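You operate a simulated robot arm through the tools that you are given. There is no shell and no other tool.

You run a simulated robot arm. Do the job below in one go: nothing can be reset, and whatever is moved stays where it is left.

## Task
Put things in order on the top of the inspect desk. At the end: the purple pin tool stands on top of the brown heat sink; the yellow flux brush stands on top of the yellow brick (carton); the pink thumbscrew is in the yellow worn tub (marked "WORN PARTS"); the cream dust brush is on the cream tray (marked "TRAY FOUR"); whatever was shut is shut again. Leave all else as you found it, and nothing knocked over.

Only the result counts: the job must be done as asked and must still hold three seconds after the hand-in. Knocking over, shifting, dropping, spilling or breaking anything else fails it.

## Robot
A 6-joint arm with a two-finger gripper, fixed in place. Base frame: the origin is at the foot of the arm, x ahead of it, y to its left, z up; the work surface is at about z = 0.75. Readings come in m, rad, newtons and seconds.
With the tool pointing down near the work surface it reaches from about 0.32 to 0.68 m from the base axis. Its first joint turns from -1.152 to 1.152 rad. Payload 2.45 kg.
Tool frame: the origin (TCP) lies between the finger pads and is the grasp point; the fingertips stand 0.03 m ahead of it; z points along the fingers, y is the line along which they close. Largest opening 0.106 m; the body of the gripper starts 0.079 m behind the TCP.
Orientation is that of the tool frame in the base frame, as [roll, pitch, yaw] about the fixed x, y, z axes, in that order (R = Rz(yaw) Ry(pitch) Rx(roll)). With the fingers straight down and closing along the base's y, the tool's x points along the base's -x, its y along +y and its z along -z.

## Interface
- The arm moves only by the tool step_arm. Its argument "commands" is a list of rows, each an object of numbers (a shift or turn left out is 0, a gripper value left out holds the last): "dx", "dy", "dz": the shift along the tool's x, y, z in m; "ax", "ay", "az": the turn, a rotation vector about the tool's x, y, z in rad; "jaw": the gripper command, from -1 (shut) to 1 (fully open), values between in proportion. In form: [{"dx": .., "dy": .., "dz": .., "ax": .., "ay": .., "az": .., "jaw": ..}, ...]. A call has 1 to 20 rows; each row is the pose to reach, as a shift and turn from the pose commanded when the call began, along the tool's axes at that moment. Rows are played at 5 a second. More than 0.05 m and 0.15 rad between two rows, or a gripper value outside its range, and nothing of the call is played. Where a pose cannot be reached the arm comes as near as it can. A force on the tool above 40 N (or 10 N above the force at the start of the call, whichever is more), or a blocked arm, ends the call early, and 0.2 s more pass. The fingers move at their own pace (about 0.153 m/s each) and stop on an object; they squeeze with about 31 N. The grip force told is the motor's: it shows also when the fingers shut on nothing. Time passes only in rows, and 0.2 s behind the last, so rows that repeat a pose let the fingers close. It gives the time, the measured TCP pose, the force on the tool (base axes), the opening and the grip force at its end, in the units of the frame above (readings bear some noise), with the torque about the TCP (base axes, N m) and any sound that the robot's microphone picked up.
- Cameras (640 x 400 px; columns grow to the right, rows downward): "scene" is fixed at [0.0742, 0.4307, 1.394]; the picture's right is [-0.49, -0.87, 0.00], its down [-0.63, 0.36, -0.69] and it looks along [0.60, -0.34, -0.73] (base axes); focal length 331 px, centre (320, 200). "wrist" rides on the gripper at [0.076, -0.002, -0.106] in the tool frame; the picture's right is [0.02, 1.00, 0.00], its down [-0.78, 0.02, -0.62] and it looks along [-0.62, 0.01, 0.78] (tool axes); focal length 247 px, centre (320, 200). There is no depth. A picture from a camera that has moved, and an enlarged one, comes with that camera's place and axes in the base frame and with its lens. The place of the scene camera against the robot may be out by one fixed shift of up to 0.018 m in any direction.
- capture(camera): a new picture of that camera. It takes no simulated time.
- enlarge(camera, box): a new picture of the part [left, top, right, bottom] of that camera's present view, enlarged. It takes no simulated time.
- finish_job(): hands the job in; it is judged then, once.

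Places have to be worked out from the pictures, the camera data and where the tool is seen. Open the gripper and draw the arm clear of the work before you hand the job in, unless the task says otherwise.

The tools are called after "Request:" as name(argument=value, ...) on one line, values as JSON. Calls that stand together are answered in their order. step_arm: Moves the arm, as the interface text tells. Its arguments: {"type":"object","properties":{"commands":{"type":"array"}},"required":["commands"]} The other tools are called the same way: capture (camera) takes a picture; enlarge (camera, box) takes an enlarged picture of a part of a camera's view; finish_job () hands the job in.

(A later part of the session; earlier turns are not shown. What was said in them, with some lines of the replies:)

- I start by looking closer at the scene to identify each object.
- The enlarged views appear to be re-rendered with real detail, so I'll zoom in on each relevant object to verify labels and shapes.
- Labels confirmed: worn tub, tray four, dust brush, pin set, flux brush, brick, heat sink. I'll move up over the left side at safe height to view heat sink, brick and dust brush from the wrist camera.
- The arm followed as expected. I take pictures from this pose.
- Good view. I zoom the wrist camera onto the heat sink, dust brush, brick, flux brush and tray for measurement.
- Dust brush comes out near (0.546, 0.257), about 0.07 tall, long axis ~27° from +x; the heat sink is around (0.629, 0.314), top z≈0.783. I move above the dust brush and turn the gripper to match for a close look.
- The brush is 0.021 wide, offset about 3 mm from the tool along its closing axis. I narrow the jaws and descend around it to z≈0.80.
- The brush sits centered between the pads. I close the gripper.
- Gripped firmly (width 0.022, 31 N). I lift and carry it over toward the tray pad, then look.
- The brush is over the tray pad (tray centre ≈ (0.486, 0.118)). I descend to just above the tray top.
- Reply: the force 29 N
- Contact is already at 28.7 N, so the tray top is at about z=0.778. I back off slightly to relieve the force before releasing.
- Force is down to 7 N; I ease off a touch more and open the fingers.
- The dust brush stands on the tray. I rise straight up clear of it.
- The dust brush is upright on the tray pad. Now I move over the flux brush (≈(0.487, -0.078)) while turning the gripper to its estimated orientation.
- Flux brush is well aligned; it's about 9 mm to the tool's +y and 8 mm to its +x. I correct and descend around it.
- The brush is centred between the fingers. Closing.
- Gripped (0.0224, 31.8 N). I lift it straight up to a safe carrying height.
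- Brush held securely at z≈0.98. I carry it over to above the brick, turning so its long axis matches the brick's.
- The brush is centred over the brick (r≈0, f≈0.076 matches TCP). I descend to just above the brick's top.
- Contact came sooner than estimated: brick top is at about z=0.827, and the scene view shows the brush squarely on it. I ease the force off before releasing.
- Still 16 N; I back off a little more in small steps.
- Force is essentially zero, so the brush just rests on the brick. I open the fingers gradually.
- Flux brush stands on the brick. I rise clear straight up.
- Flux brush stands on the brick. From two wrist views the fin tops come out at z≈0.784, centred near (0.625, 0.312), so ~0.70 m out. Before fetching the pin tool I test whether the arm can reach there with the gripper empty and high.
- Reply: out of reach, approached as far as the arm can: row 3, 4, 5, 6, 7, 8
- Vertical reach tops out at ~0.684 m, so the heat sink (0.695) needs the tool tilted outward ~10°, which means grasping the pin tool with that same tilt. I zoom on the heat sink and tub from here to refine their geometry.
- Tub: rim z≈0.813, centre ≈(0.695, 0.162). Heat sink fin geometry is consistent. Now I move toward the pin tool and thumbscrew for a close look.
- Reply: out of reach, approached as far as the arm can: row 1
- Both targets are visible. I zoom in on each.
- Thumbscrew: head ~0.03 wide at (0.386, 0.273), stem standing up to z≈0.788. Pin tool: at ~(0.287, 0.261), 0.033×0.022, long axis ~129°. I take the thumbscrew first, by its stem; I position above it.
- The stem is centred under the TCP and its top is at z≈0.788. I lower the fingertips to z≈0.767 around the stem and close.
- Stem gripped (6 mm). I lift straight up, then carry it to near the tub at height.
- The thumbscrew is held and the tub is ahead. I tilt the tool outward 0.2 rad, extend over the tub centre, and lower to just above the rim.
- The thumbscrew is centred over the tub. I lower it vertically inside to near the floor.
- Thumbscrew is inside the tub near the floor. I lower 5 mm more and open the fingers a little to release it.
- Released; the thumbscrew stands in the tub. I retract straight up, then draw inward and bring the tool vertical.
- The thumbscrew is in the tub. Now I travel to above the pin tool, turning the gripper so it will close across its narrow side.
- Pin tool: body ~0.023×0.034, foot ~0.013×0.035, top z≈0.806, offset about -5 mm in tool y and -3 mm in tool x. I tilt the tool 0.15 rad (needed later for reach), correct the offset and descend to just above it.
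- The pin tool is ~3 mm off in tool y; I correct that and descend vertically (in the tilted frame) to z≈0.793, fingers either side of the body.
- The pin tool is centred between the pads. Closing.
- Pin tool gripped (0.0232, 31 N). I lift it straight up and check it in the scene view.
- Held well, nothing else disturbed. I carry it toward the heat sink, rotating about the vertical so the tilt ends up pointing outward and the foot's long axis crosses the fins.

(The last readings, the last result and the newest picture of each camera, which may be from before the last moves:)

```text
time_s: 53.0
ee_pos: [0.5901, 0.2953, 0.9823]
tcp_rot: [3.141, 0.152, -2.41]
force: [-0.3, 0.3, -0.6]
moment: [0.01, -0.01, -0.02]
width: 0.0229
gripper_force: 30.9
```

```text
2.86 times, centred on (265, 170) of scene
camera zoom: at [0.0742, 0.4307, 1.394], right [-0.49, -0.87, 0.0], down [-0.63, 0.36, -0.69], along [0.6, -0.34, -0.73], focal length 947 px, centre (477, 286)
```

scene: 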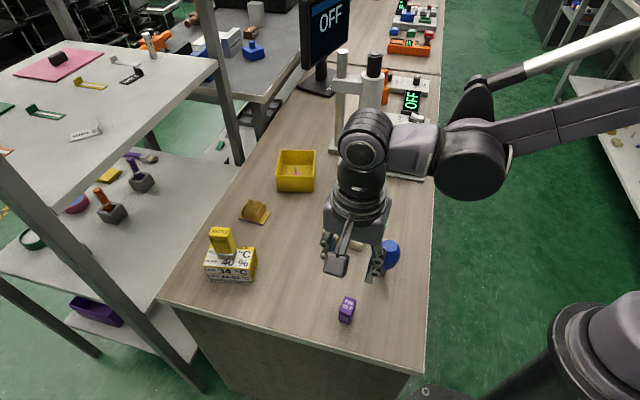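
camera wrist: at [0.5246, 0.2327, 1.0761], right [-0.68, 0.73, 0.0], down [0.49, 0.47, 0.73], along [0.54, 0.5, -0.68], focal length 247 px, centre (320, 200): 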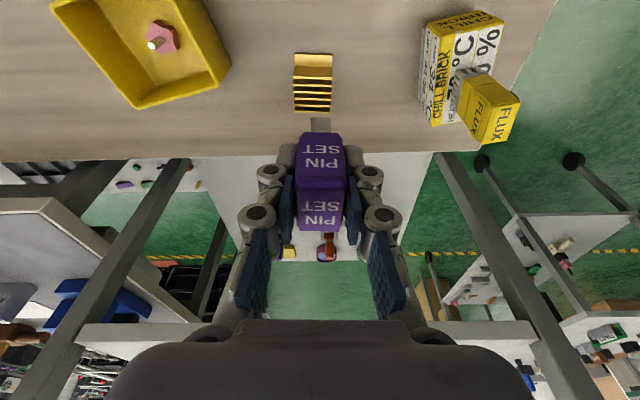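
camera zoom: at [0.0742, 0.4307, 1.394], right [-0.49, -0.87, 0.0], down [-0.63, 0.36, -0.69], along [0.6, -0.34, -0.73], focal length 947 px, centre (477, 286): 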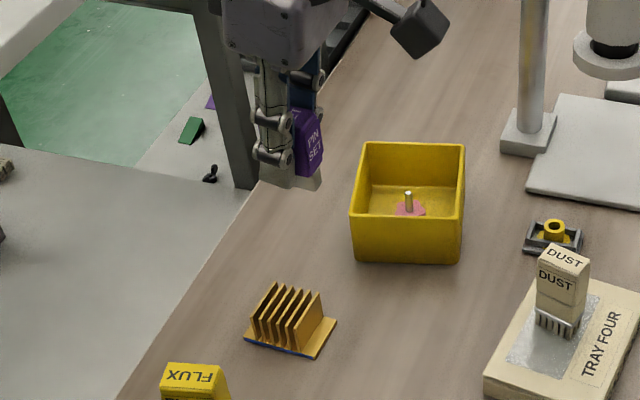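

Fins are perfectly aligned with the view; I need ~36 mm outward and ~8.5 mm in -y to be over the third fin. I extend, then descend to about 1.5 cm above the fin tops.

Request:
step_arm(commands=[{"dx": -0.018, "dy": -0.0043, "dz": 0.0027}, {"dx": -0.0357, "dy": -0.0085, "dz": 0.0054}, {"dx": -0.0297, "dy": -0.0085, "dz": 0.045}, {"dx": -0.0237, "dy": -0.0085, "dz": 0.0845}, {"dx": -0.0185, "dy": -0.0085, "dz": 0.1191}, {"dx": -0.0148, "dy": -0.0085, "dz": 0.1438}, {"dx": -0.0148, "dy": -0.0085, "dz": 0.1438}])

Request:
capture(camera="wrist")

Request:
enlarge(camera="wrist", box=[250, 50, 390, 170])

Request:
enlarge(camera="scene", box=[220, 160, 300, 240])

```text
time_s: 54.6
ee_pos: [0.6225, 0.3131, 0.8441]
tcp_rot: [-3.141, 0.15, -2.413]
force: [-0.7, 0.1, -0.7]
moment: [0.03, -0.04, 0.0]
width: 0.023
gripper_force: 31.1
```

```text
taken
camera wrist: at [0.5559, 0.251, 0.937], right [-0.68, 0.73, 0.0], down [0.5, 0.47, 0.73], along [0.54, 0.5, -0.68], focal length 247 px, centre (320, 200)
```

wrist: 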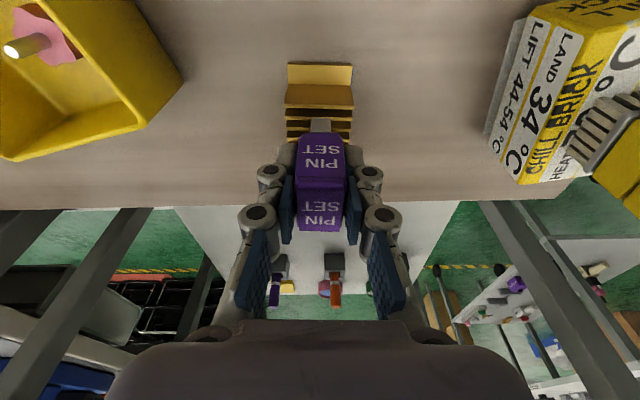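

```text
3.33 times, centred on (320, 110) of wrist
camera zoom: at [0.5559, 0.251, 0.937], right [-0.68, 0.73, 0.0], down [0.5, 0.47, 0.73], along [0.54, 0.5, -0.68], focal length 823 px, centre (320, 500)
```

zoom: 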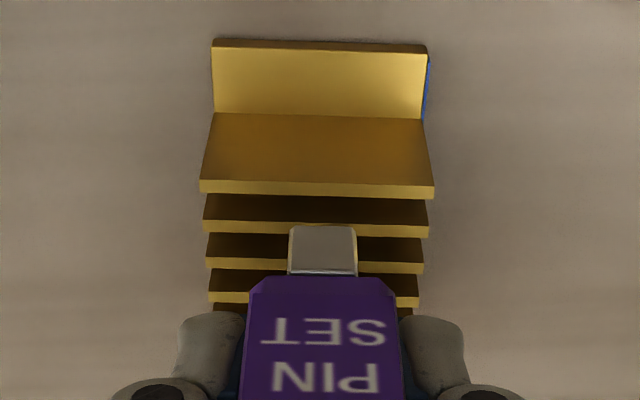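

```text
5.00 times, centred on (260, 200) of scene
camera zoom: at [0.0742, 0.4307, 1.394], right [-0.49, -0.87, 0.0], down [-0.63, 0.36, -0.69], along [0.6, -0.34, -0.73], focal length 1657 px, centre (620, 200)
```

zoom: 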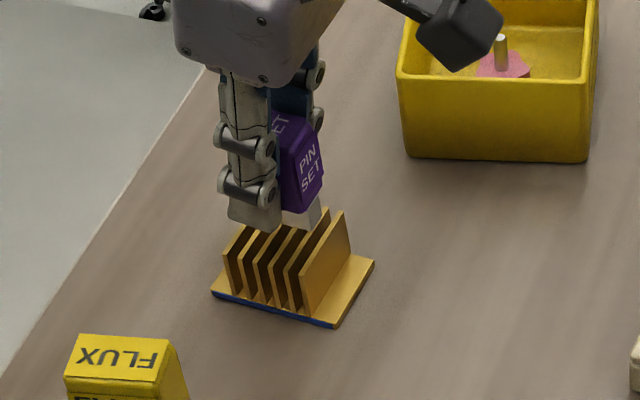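

Alignment is good: the foot spans fins 1–5 and is centred along their length. I lower to just short of contact, then in millimetre steps.

Request:
step_arm(commands=[{"dx": 0.0009, "dz": 0.0059}, {"dx": 0.0018, "dz": 0.0119}, {"dx": 0.002, "dz": 0.0134}, {"dx": 0.002, "dz": 0.0134}])

Request:
enlarge(camera="scene", box=[230, 180, 290, 240])

Request:
enlarge(camera="wrist", box=[250, 50, 390, 170])

```text
time_s: 55.6
ee_pos: [0.6215, 0.3129, 0.8311]
tcp_rot: [3.141, 0.152, -2.413]
force: [0.2, -0.2, -0.5]
moment: [-0.05, 0.04, 0.0]
width: 0.023
gripper_force: 31.3
```

```text
6.67 times, centred on (260, 210) of scene
camera zoom: at [0.0742, 0.4307, 1.394], right [-0.49, -0.87, 0.0], down [-0.63, 0.36, -0.69], along [0.6, -0.34, -0.73], focal length 2210 px, centre (720, 133)
```

zoom: 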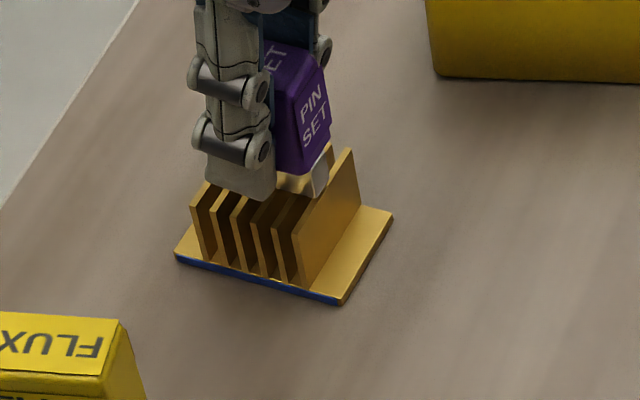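

```text
3.33 times, centred on (320, 110) of wrist
camera zoom: at [0.5559, 0.2502, 0.924], right [-0.68, 0.73, 0.0], down [0.5, 0.47, 0.73], along [0.54, 0.5, -0.68], focal length 823 px, centre (320, 500)
```

zoom: 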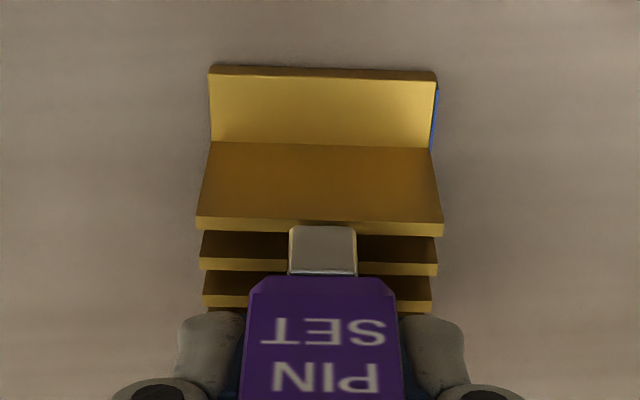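

No contact yet at z≈0.831; foot starts right over the first fin. I continue down 2 mm.

Request:
step_arm(commands=[{"dx": 0.00015, "dz": 0.001}, {"dx": 0.0003, "dz": 0.002}, {"dx": 0.0003, "dz": 0.002}])

```text
time_s: 56.4
ee_pos: [0.6214, 0.3126, 0.828]
tcp_rot: [3.141, 0.155, -2.411]
force: [0.1, 0.9, 8.4]
moment: [-0.04, 0.02, -0.03]
width: 0.023
gripper_force: 31.7
```

Contact at 8.4 N, z≈0.828. I check the pictures before releasing.

Request:
enlarge(camera="scene", box=[235, 175, 285, 230])

Request:
enlarge(camera="wrist", box=[250, 50, 390, 170])

```text
7.27 times, centred on (260, 202) of scene
camera zoom: at [0.0741, 0.4306, 1.394], right [-0.49, -0.87, 0.0], down [-0.63, 0.36, -0.69], along [0.6, -0.34, -0.73], focal length 2410 px, centre (756, 182)
```

zoom: 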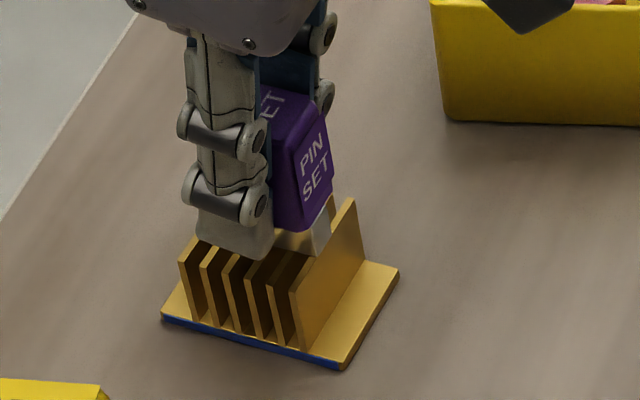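

```text
3.33 times, centred on (320, 110) of wrist
camera zoom: at [0.5553, 0.25, 0.9223], right [-0.68, 0.73, 0.0], down [0.49, 0.47, 0.73], along [0.54, 0.5, -0.68], focal length 823 px, centre (320, 500)
```

zoom: 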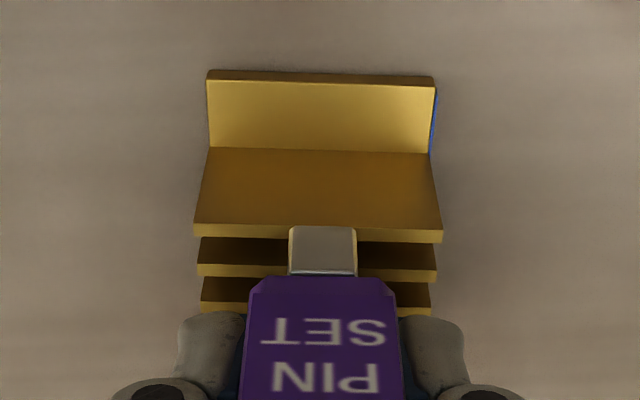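

The foot rests on the fins from the first to the fifth. I ease off the contact force and open gradually.

Request:
step_arm(commands=[{"dx": -5e-05, "dz": -0.0004}, {"dx": -5e-05, "dz": -0.0004}])

```text
time_s: 57.0
ee_pos: [0.6205, 0.3126, 0.8282]
tcp_rot: [-3.141, 0.153, -2.413]
force: [-0.3, 1.8, 4.0]
moment: [0.08, 0.02, -0.02]
width: 0.0232
gripper_force: 31.0
```

Force is 4 N; releasing now.

Request:
step_arm(commands=[{"dz": -0.0003}, {"dz": -0.0003, "jaw": -0.5}, {"dz": -0.0003, "jaw": -0.3}, {"dz": -0.0003, "jaw": 0.0}, {"dz": -0.0003, "jaw": 0.0}])

Request:
capture(camera="wrist")

Request:
enlarge(camera="wrist", box=[250, 50, 390, 170])

Request:
enlarge(camera="scene", box=[235, 175, 285, 230])

```text
time_s: 58.2
ee_pos: [0.6213, 0.3114, 0.8293]
tcp_rot: [-3.141, 0.153, -2.412]
force: [0.5, 0.5, -0.3]
moment: [-0.02, -0.04, -0.01]
width: 0.0529
gripper_force: 0.0
```

```text
taken
camera wrist: at [0.5552, 0.2495, 0.9225], right [-0.68, 0.73, 0.0], down [0.5, 0.47, 0.73], along [0.54, 0.5, -0.68], focal length 247 px, centre (320, 200)
```

wrist: 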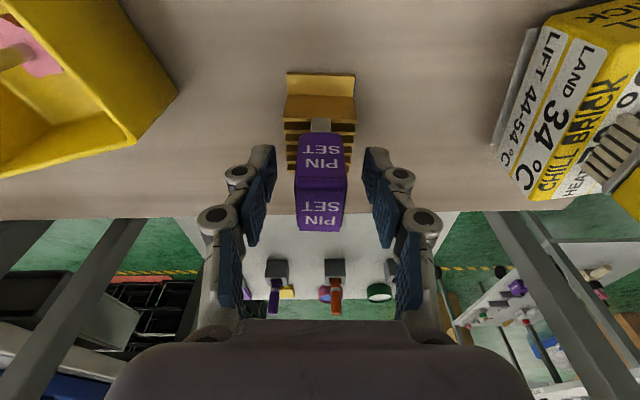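

```text
3.33 times, centred on (320, 110) of wrist
camera zoom: at [0.5552, 0.2495, 0.9225], right [-0.68, 0.73, 0.0], down [0.5, 0.47, 0.73], along [0.54, 0.5, -0.68], focal length 823 px, centre (320, 500)
```

zoom: 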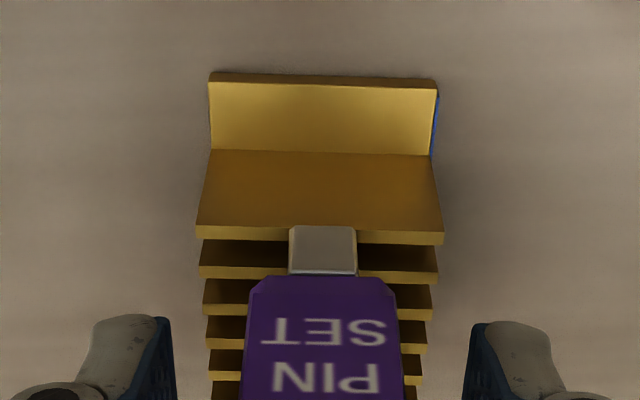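

```text
7.27 times, centred on (260, 202) of scene
camera zoom: at [0.0742, 0.4307, 1.394], right [-0.49, -0.87, 0.0], down [-0.63, 0.36, -0.69], along [0.6, -0.34, -0.73], focal length 2410 px, centre (756, 182)
```

zoom: 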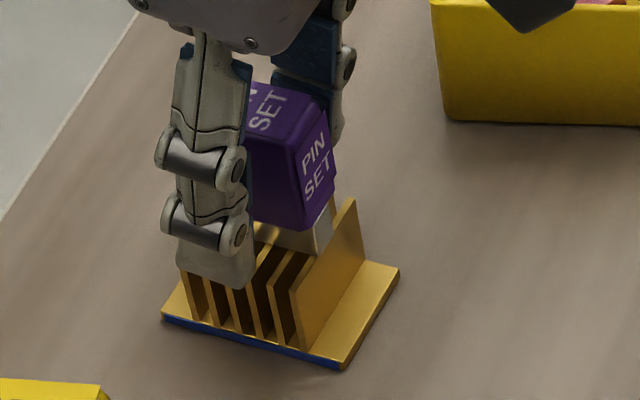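

The pin tool stands on the fins. I retract vertically.

Request:
step_arm(commands=[{"dx": -0.0022, "dz": -0.0148}, {"dx": -0.006, "dz": -0.0396}, {"dx": -0.0112, "dz": -0.0742}, {"dx": -0.0164, "dz": -0.1088}, {"dx": -0.0224, "dz": -0.1483}, {"dx": -0.0224, "dz": -0.1483}])

Request:
capture(camera="wrist")

Request:
enlarge(camera="scene", box=[225, 165, 305, 240])

```text
time_s: 59.6
ee_pos: [0.6225, 0.3118, 0.9807]
tcp_rot: [3.141, 0.152, -2.411]
force: [-0.4, -0.5, 1.0]
moment: [0.0, 0.0, 0.01]
width: 0.053
gripper_force: 0.1
```

```text
taken
camera wrist: at [0.5556, 0.2489, 1.0737], right [-0.68, 0.73, 0.0], down [0.5, 0.47, 0.73], along [0.54, 0.5, -0.68], focal length 247 px, centre (320, 200)
```

wrist: 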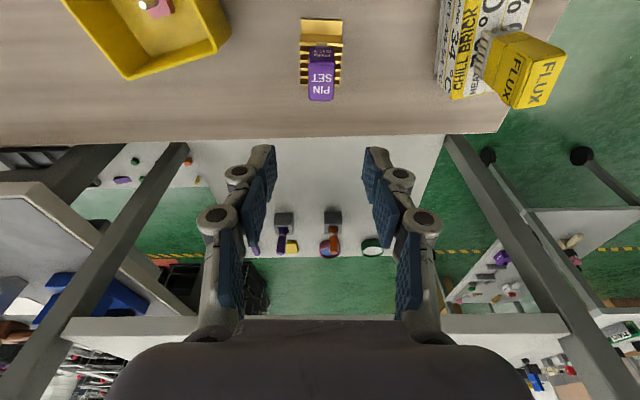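

```text
5.33 times, centred on (265, 202) of scene
camera zoom: at [0.0742, 0.4307, 1.394], right [-0.49, -0.87, 0.0], down [-0.63, 0.36, -0.69], along [0.6, -0.34, -0.73], focal length 1768 px, centre (613, 187)
```

zoom: 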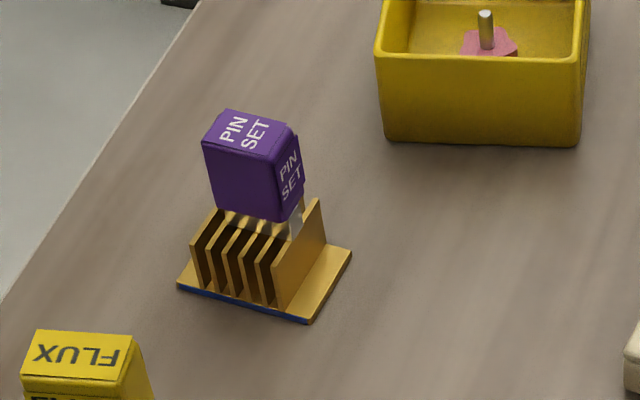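

Everything stands. I draw the arm back and up to a clear position, un-tilting the tool.

Request:
step_arm(commands=[{"dx": 0.0379, "dy": 0.0109, "dz": -0.0175, "ay": 0.025}, {"dx": 0.0758, "dy": 0.0217, "dz": -0.035, "ay": 0.05}, {"dx": 0.1137, "dy": 0.0326, "dz": -0.0526, "ay": 0.075}, {"dx": 0.1515, "dy": 0.0435, "dz": -0.0701, "ay": 0.1}, {"dx": 0.1894, "dy": 0.0543, "dz": -0.0876, "ay": 0.125}, {"dx": 0.2273, "dy": 0.0652, "dz": -0.1051, "ay": 0.15}, {"dx": 0.2273, "dy": 0.0652, "dz": -0.1051, "ay": 0.15}])

Request:
capture(camera="wrist")

Request:
capture(camera="scene")

```text
time_s: 61.2
ee_pos: [0.3981, 0.2012, 1.0483]
tcp_rot: [-3.142, 0.001, -2.412]
force: [0.2, 0.5, -0.8]
moment: [0.0, 0.03, 0.01]
width: 0.053
gripper_force: 0.0
```

```text
taken
camera wrist: at [0.3437, 0.1485, 1.1539], right [-0.68, 0.73, 0.0], down [0.57, 0.53, 0.62], along [0.46, 0.43, -0.78], focal length 247 px, centre (320, 200)
```

wrist: 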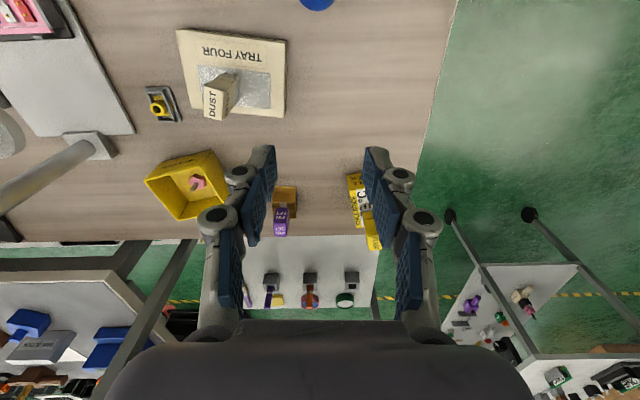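

```text
taken
```

scene: 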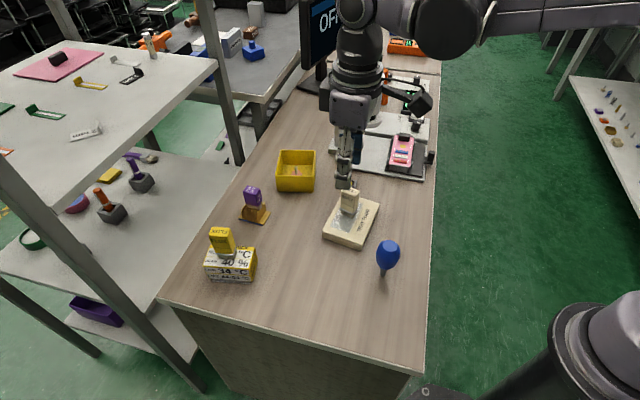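

All placements look right. I draw the arm back to its starting area with the gripper open and take final verification views.

Request:
step_arm(commands=[{"dx": 0.03, "dy": 0.0, "dz": -0.005, "az": 0.12, "jaw": 0.5}, {"dx": 0.06, "dy": 0.0, "dz": -0.01, "az": 0.24, "jaw": 1}, {"dx": 0.09, "dy": -0.005, "dz": -0.012, "az": 0.36}, {"dx": 0.12, "dy": -0.01, "dz": -0.012, "az": 0.48}, {"dx": 0.147, "dy": -0.01, "dz": -0.012, "az": 0.6}, {"dx": 0.147, "dy": -0.01, "dz": -0.012, "az": 0.73}, {"dx": 0.147, "dy": -0.01, "dz": -0.012, "az": 0.73}, {"dx": 0.147, "dy": -0.01, "dz": -0.012, "az": 0.73}])

Request:
capture(camera="scene")

Request:
enlarge(camera="scene", box=[190, 140, 330, 300])

Request:
enlarge(camera="scene", box=[290, 130, 440, 300])

Request:
capture(camera="wrist")

```text
time_s: 63.0
ee_pos: [0.2954, 0.0947, 1.0594]
tcp_rot: [3.141, 0.002, 3.138]
force: [0.4, -0.7, -0.2]
moment: [-0.05, 0.0, 0.01]
width: 0.1058
gripper_force: 0.1
```

```text
taken
```

scene: 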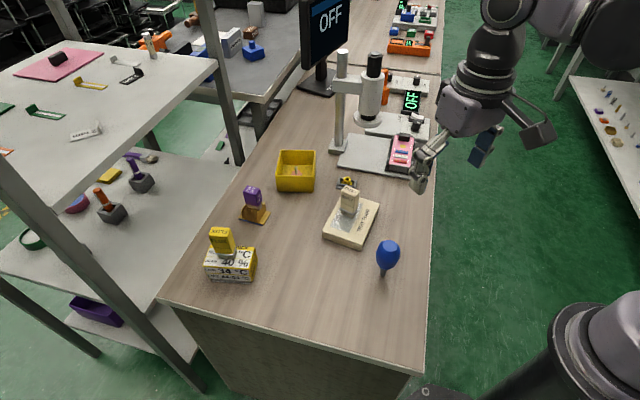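

```text
2.50 times, centred on (260, 220) of scene
camera zoom: at [0.0742, 0.4307, 1.394], right [-0.49, -0.87, 0.0], down [-0.63, 0.36, -0.69], along [0.6, -0.34, -0.73], focal length 829 px, centre (470, 150)
```

zoom: 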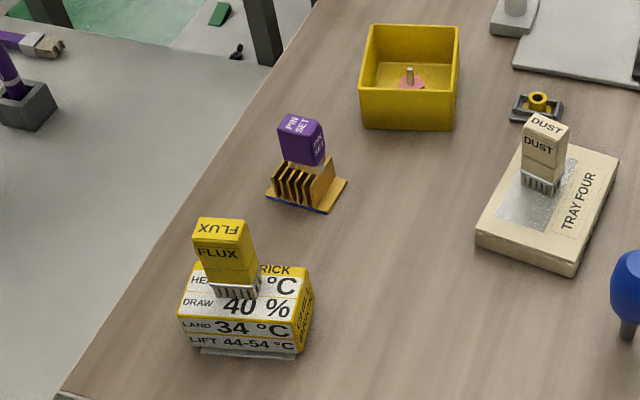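

```text
2.35 times, centred on (365, 215) of scene
camera zoom: at [0.0742, 0.4307, 1.394], right [-0.49, -0.87, 0.0], down [-0.63, 0.36, -0.69], along [0.6, -0.34, -0.73], focal length 780 px, centre (214, 165)
```

zoom: 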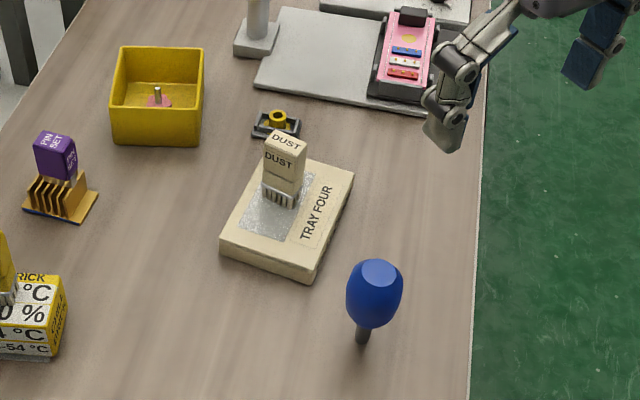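

```text
taken
camera wrist: at [0.22, 0.0929, 1.1663], right [-0.02, 1.0, 0.0], down [0.78, 0.02, 0.62], along [0.62, 0.01, -0.78], focal length 247 px, centre (320, 200)
```

wrist: 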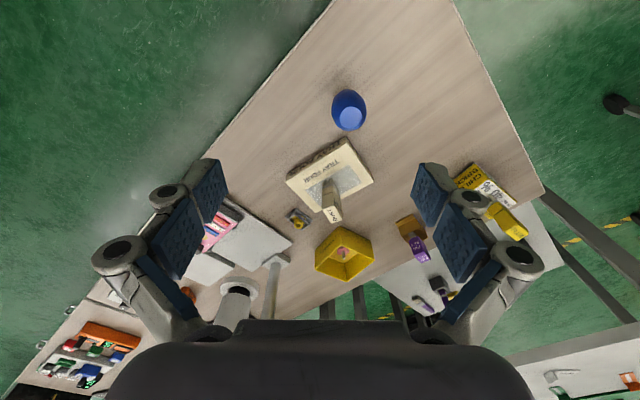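

The final pictures show the pin tool on the heat sink, the flux brush on the brick, the thumbscrew in the worn tub and the dust brush on tray four. All stand upright, nothing else has moved, nothing was opened, and the arm is clear with its gripper open. I hand the job in.

Request:
finish_job()

```text
The job is handed in.
```

The desk is in order and the job is handed in. The last pictures before hand-in showed:

- **Pin tool:** the purple pin tool stands upright on the fins of the brown heat sink.
- **Flux brush:** the yellow flux brush stands on top of the yellow brick carton.
- **Thumbscrew:** the pink thumbscrew is inside the yellow "WORN PARTS" tub.
- **Dust brush:** the cream dust brush stands on the cream "TRAY FOUR".

I opened nothing, so there was nothing to shut again. Everything else looked as it was at the start, with nothing knocked over. The arm is back near its starting position with the gripper open.
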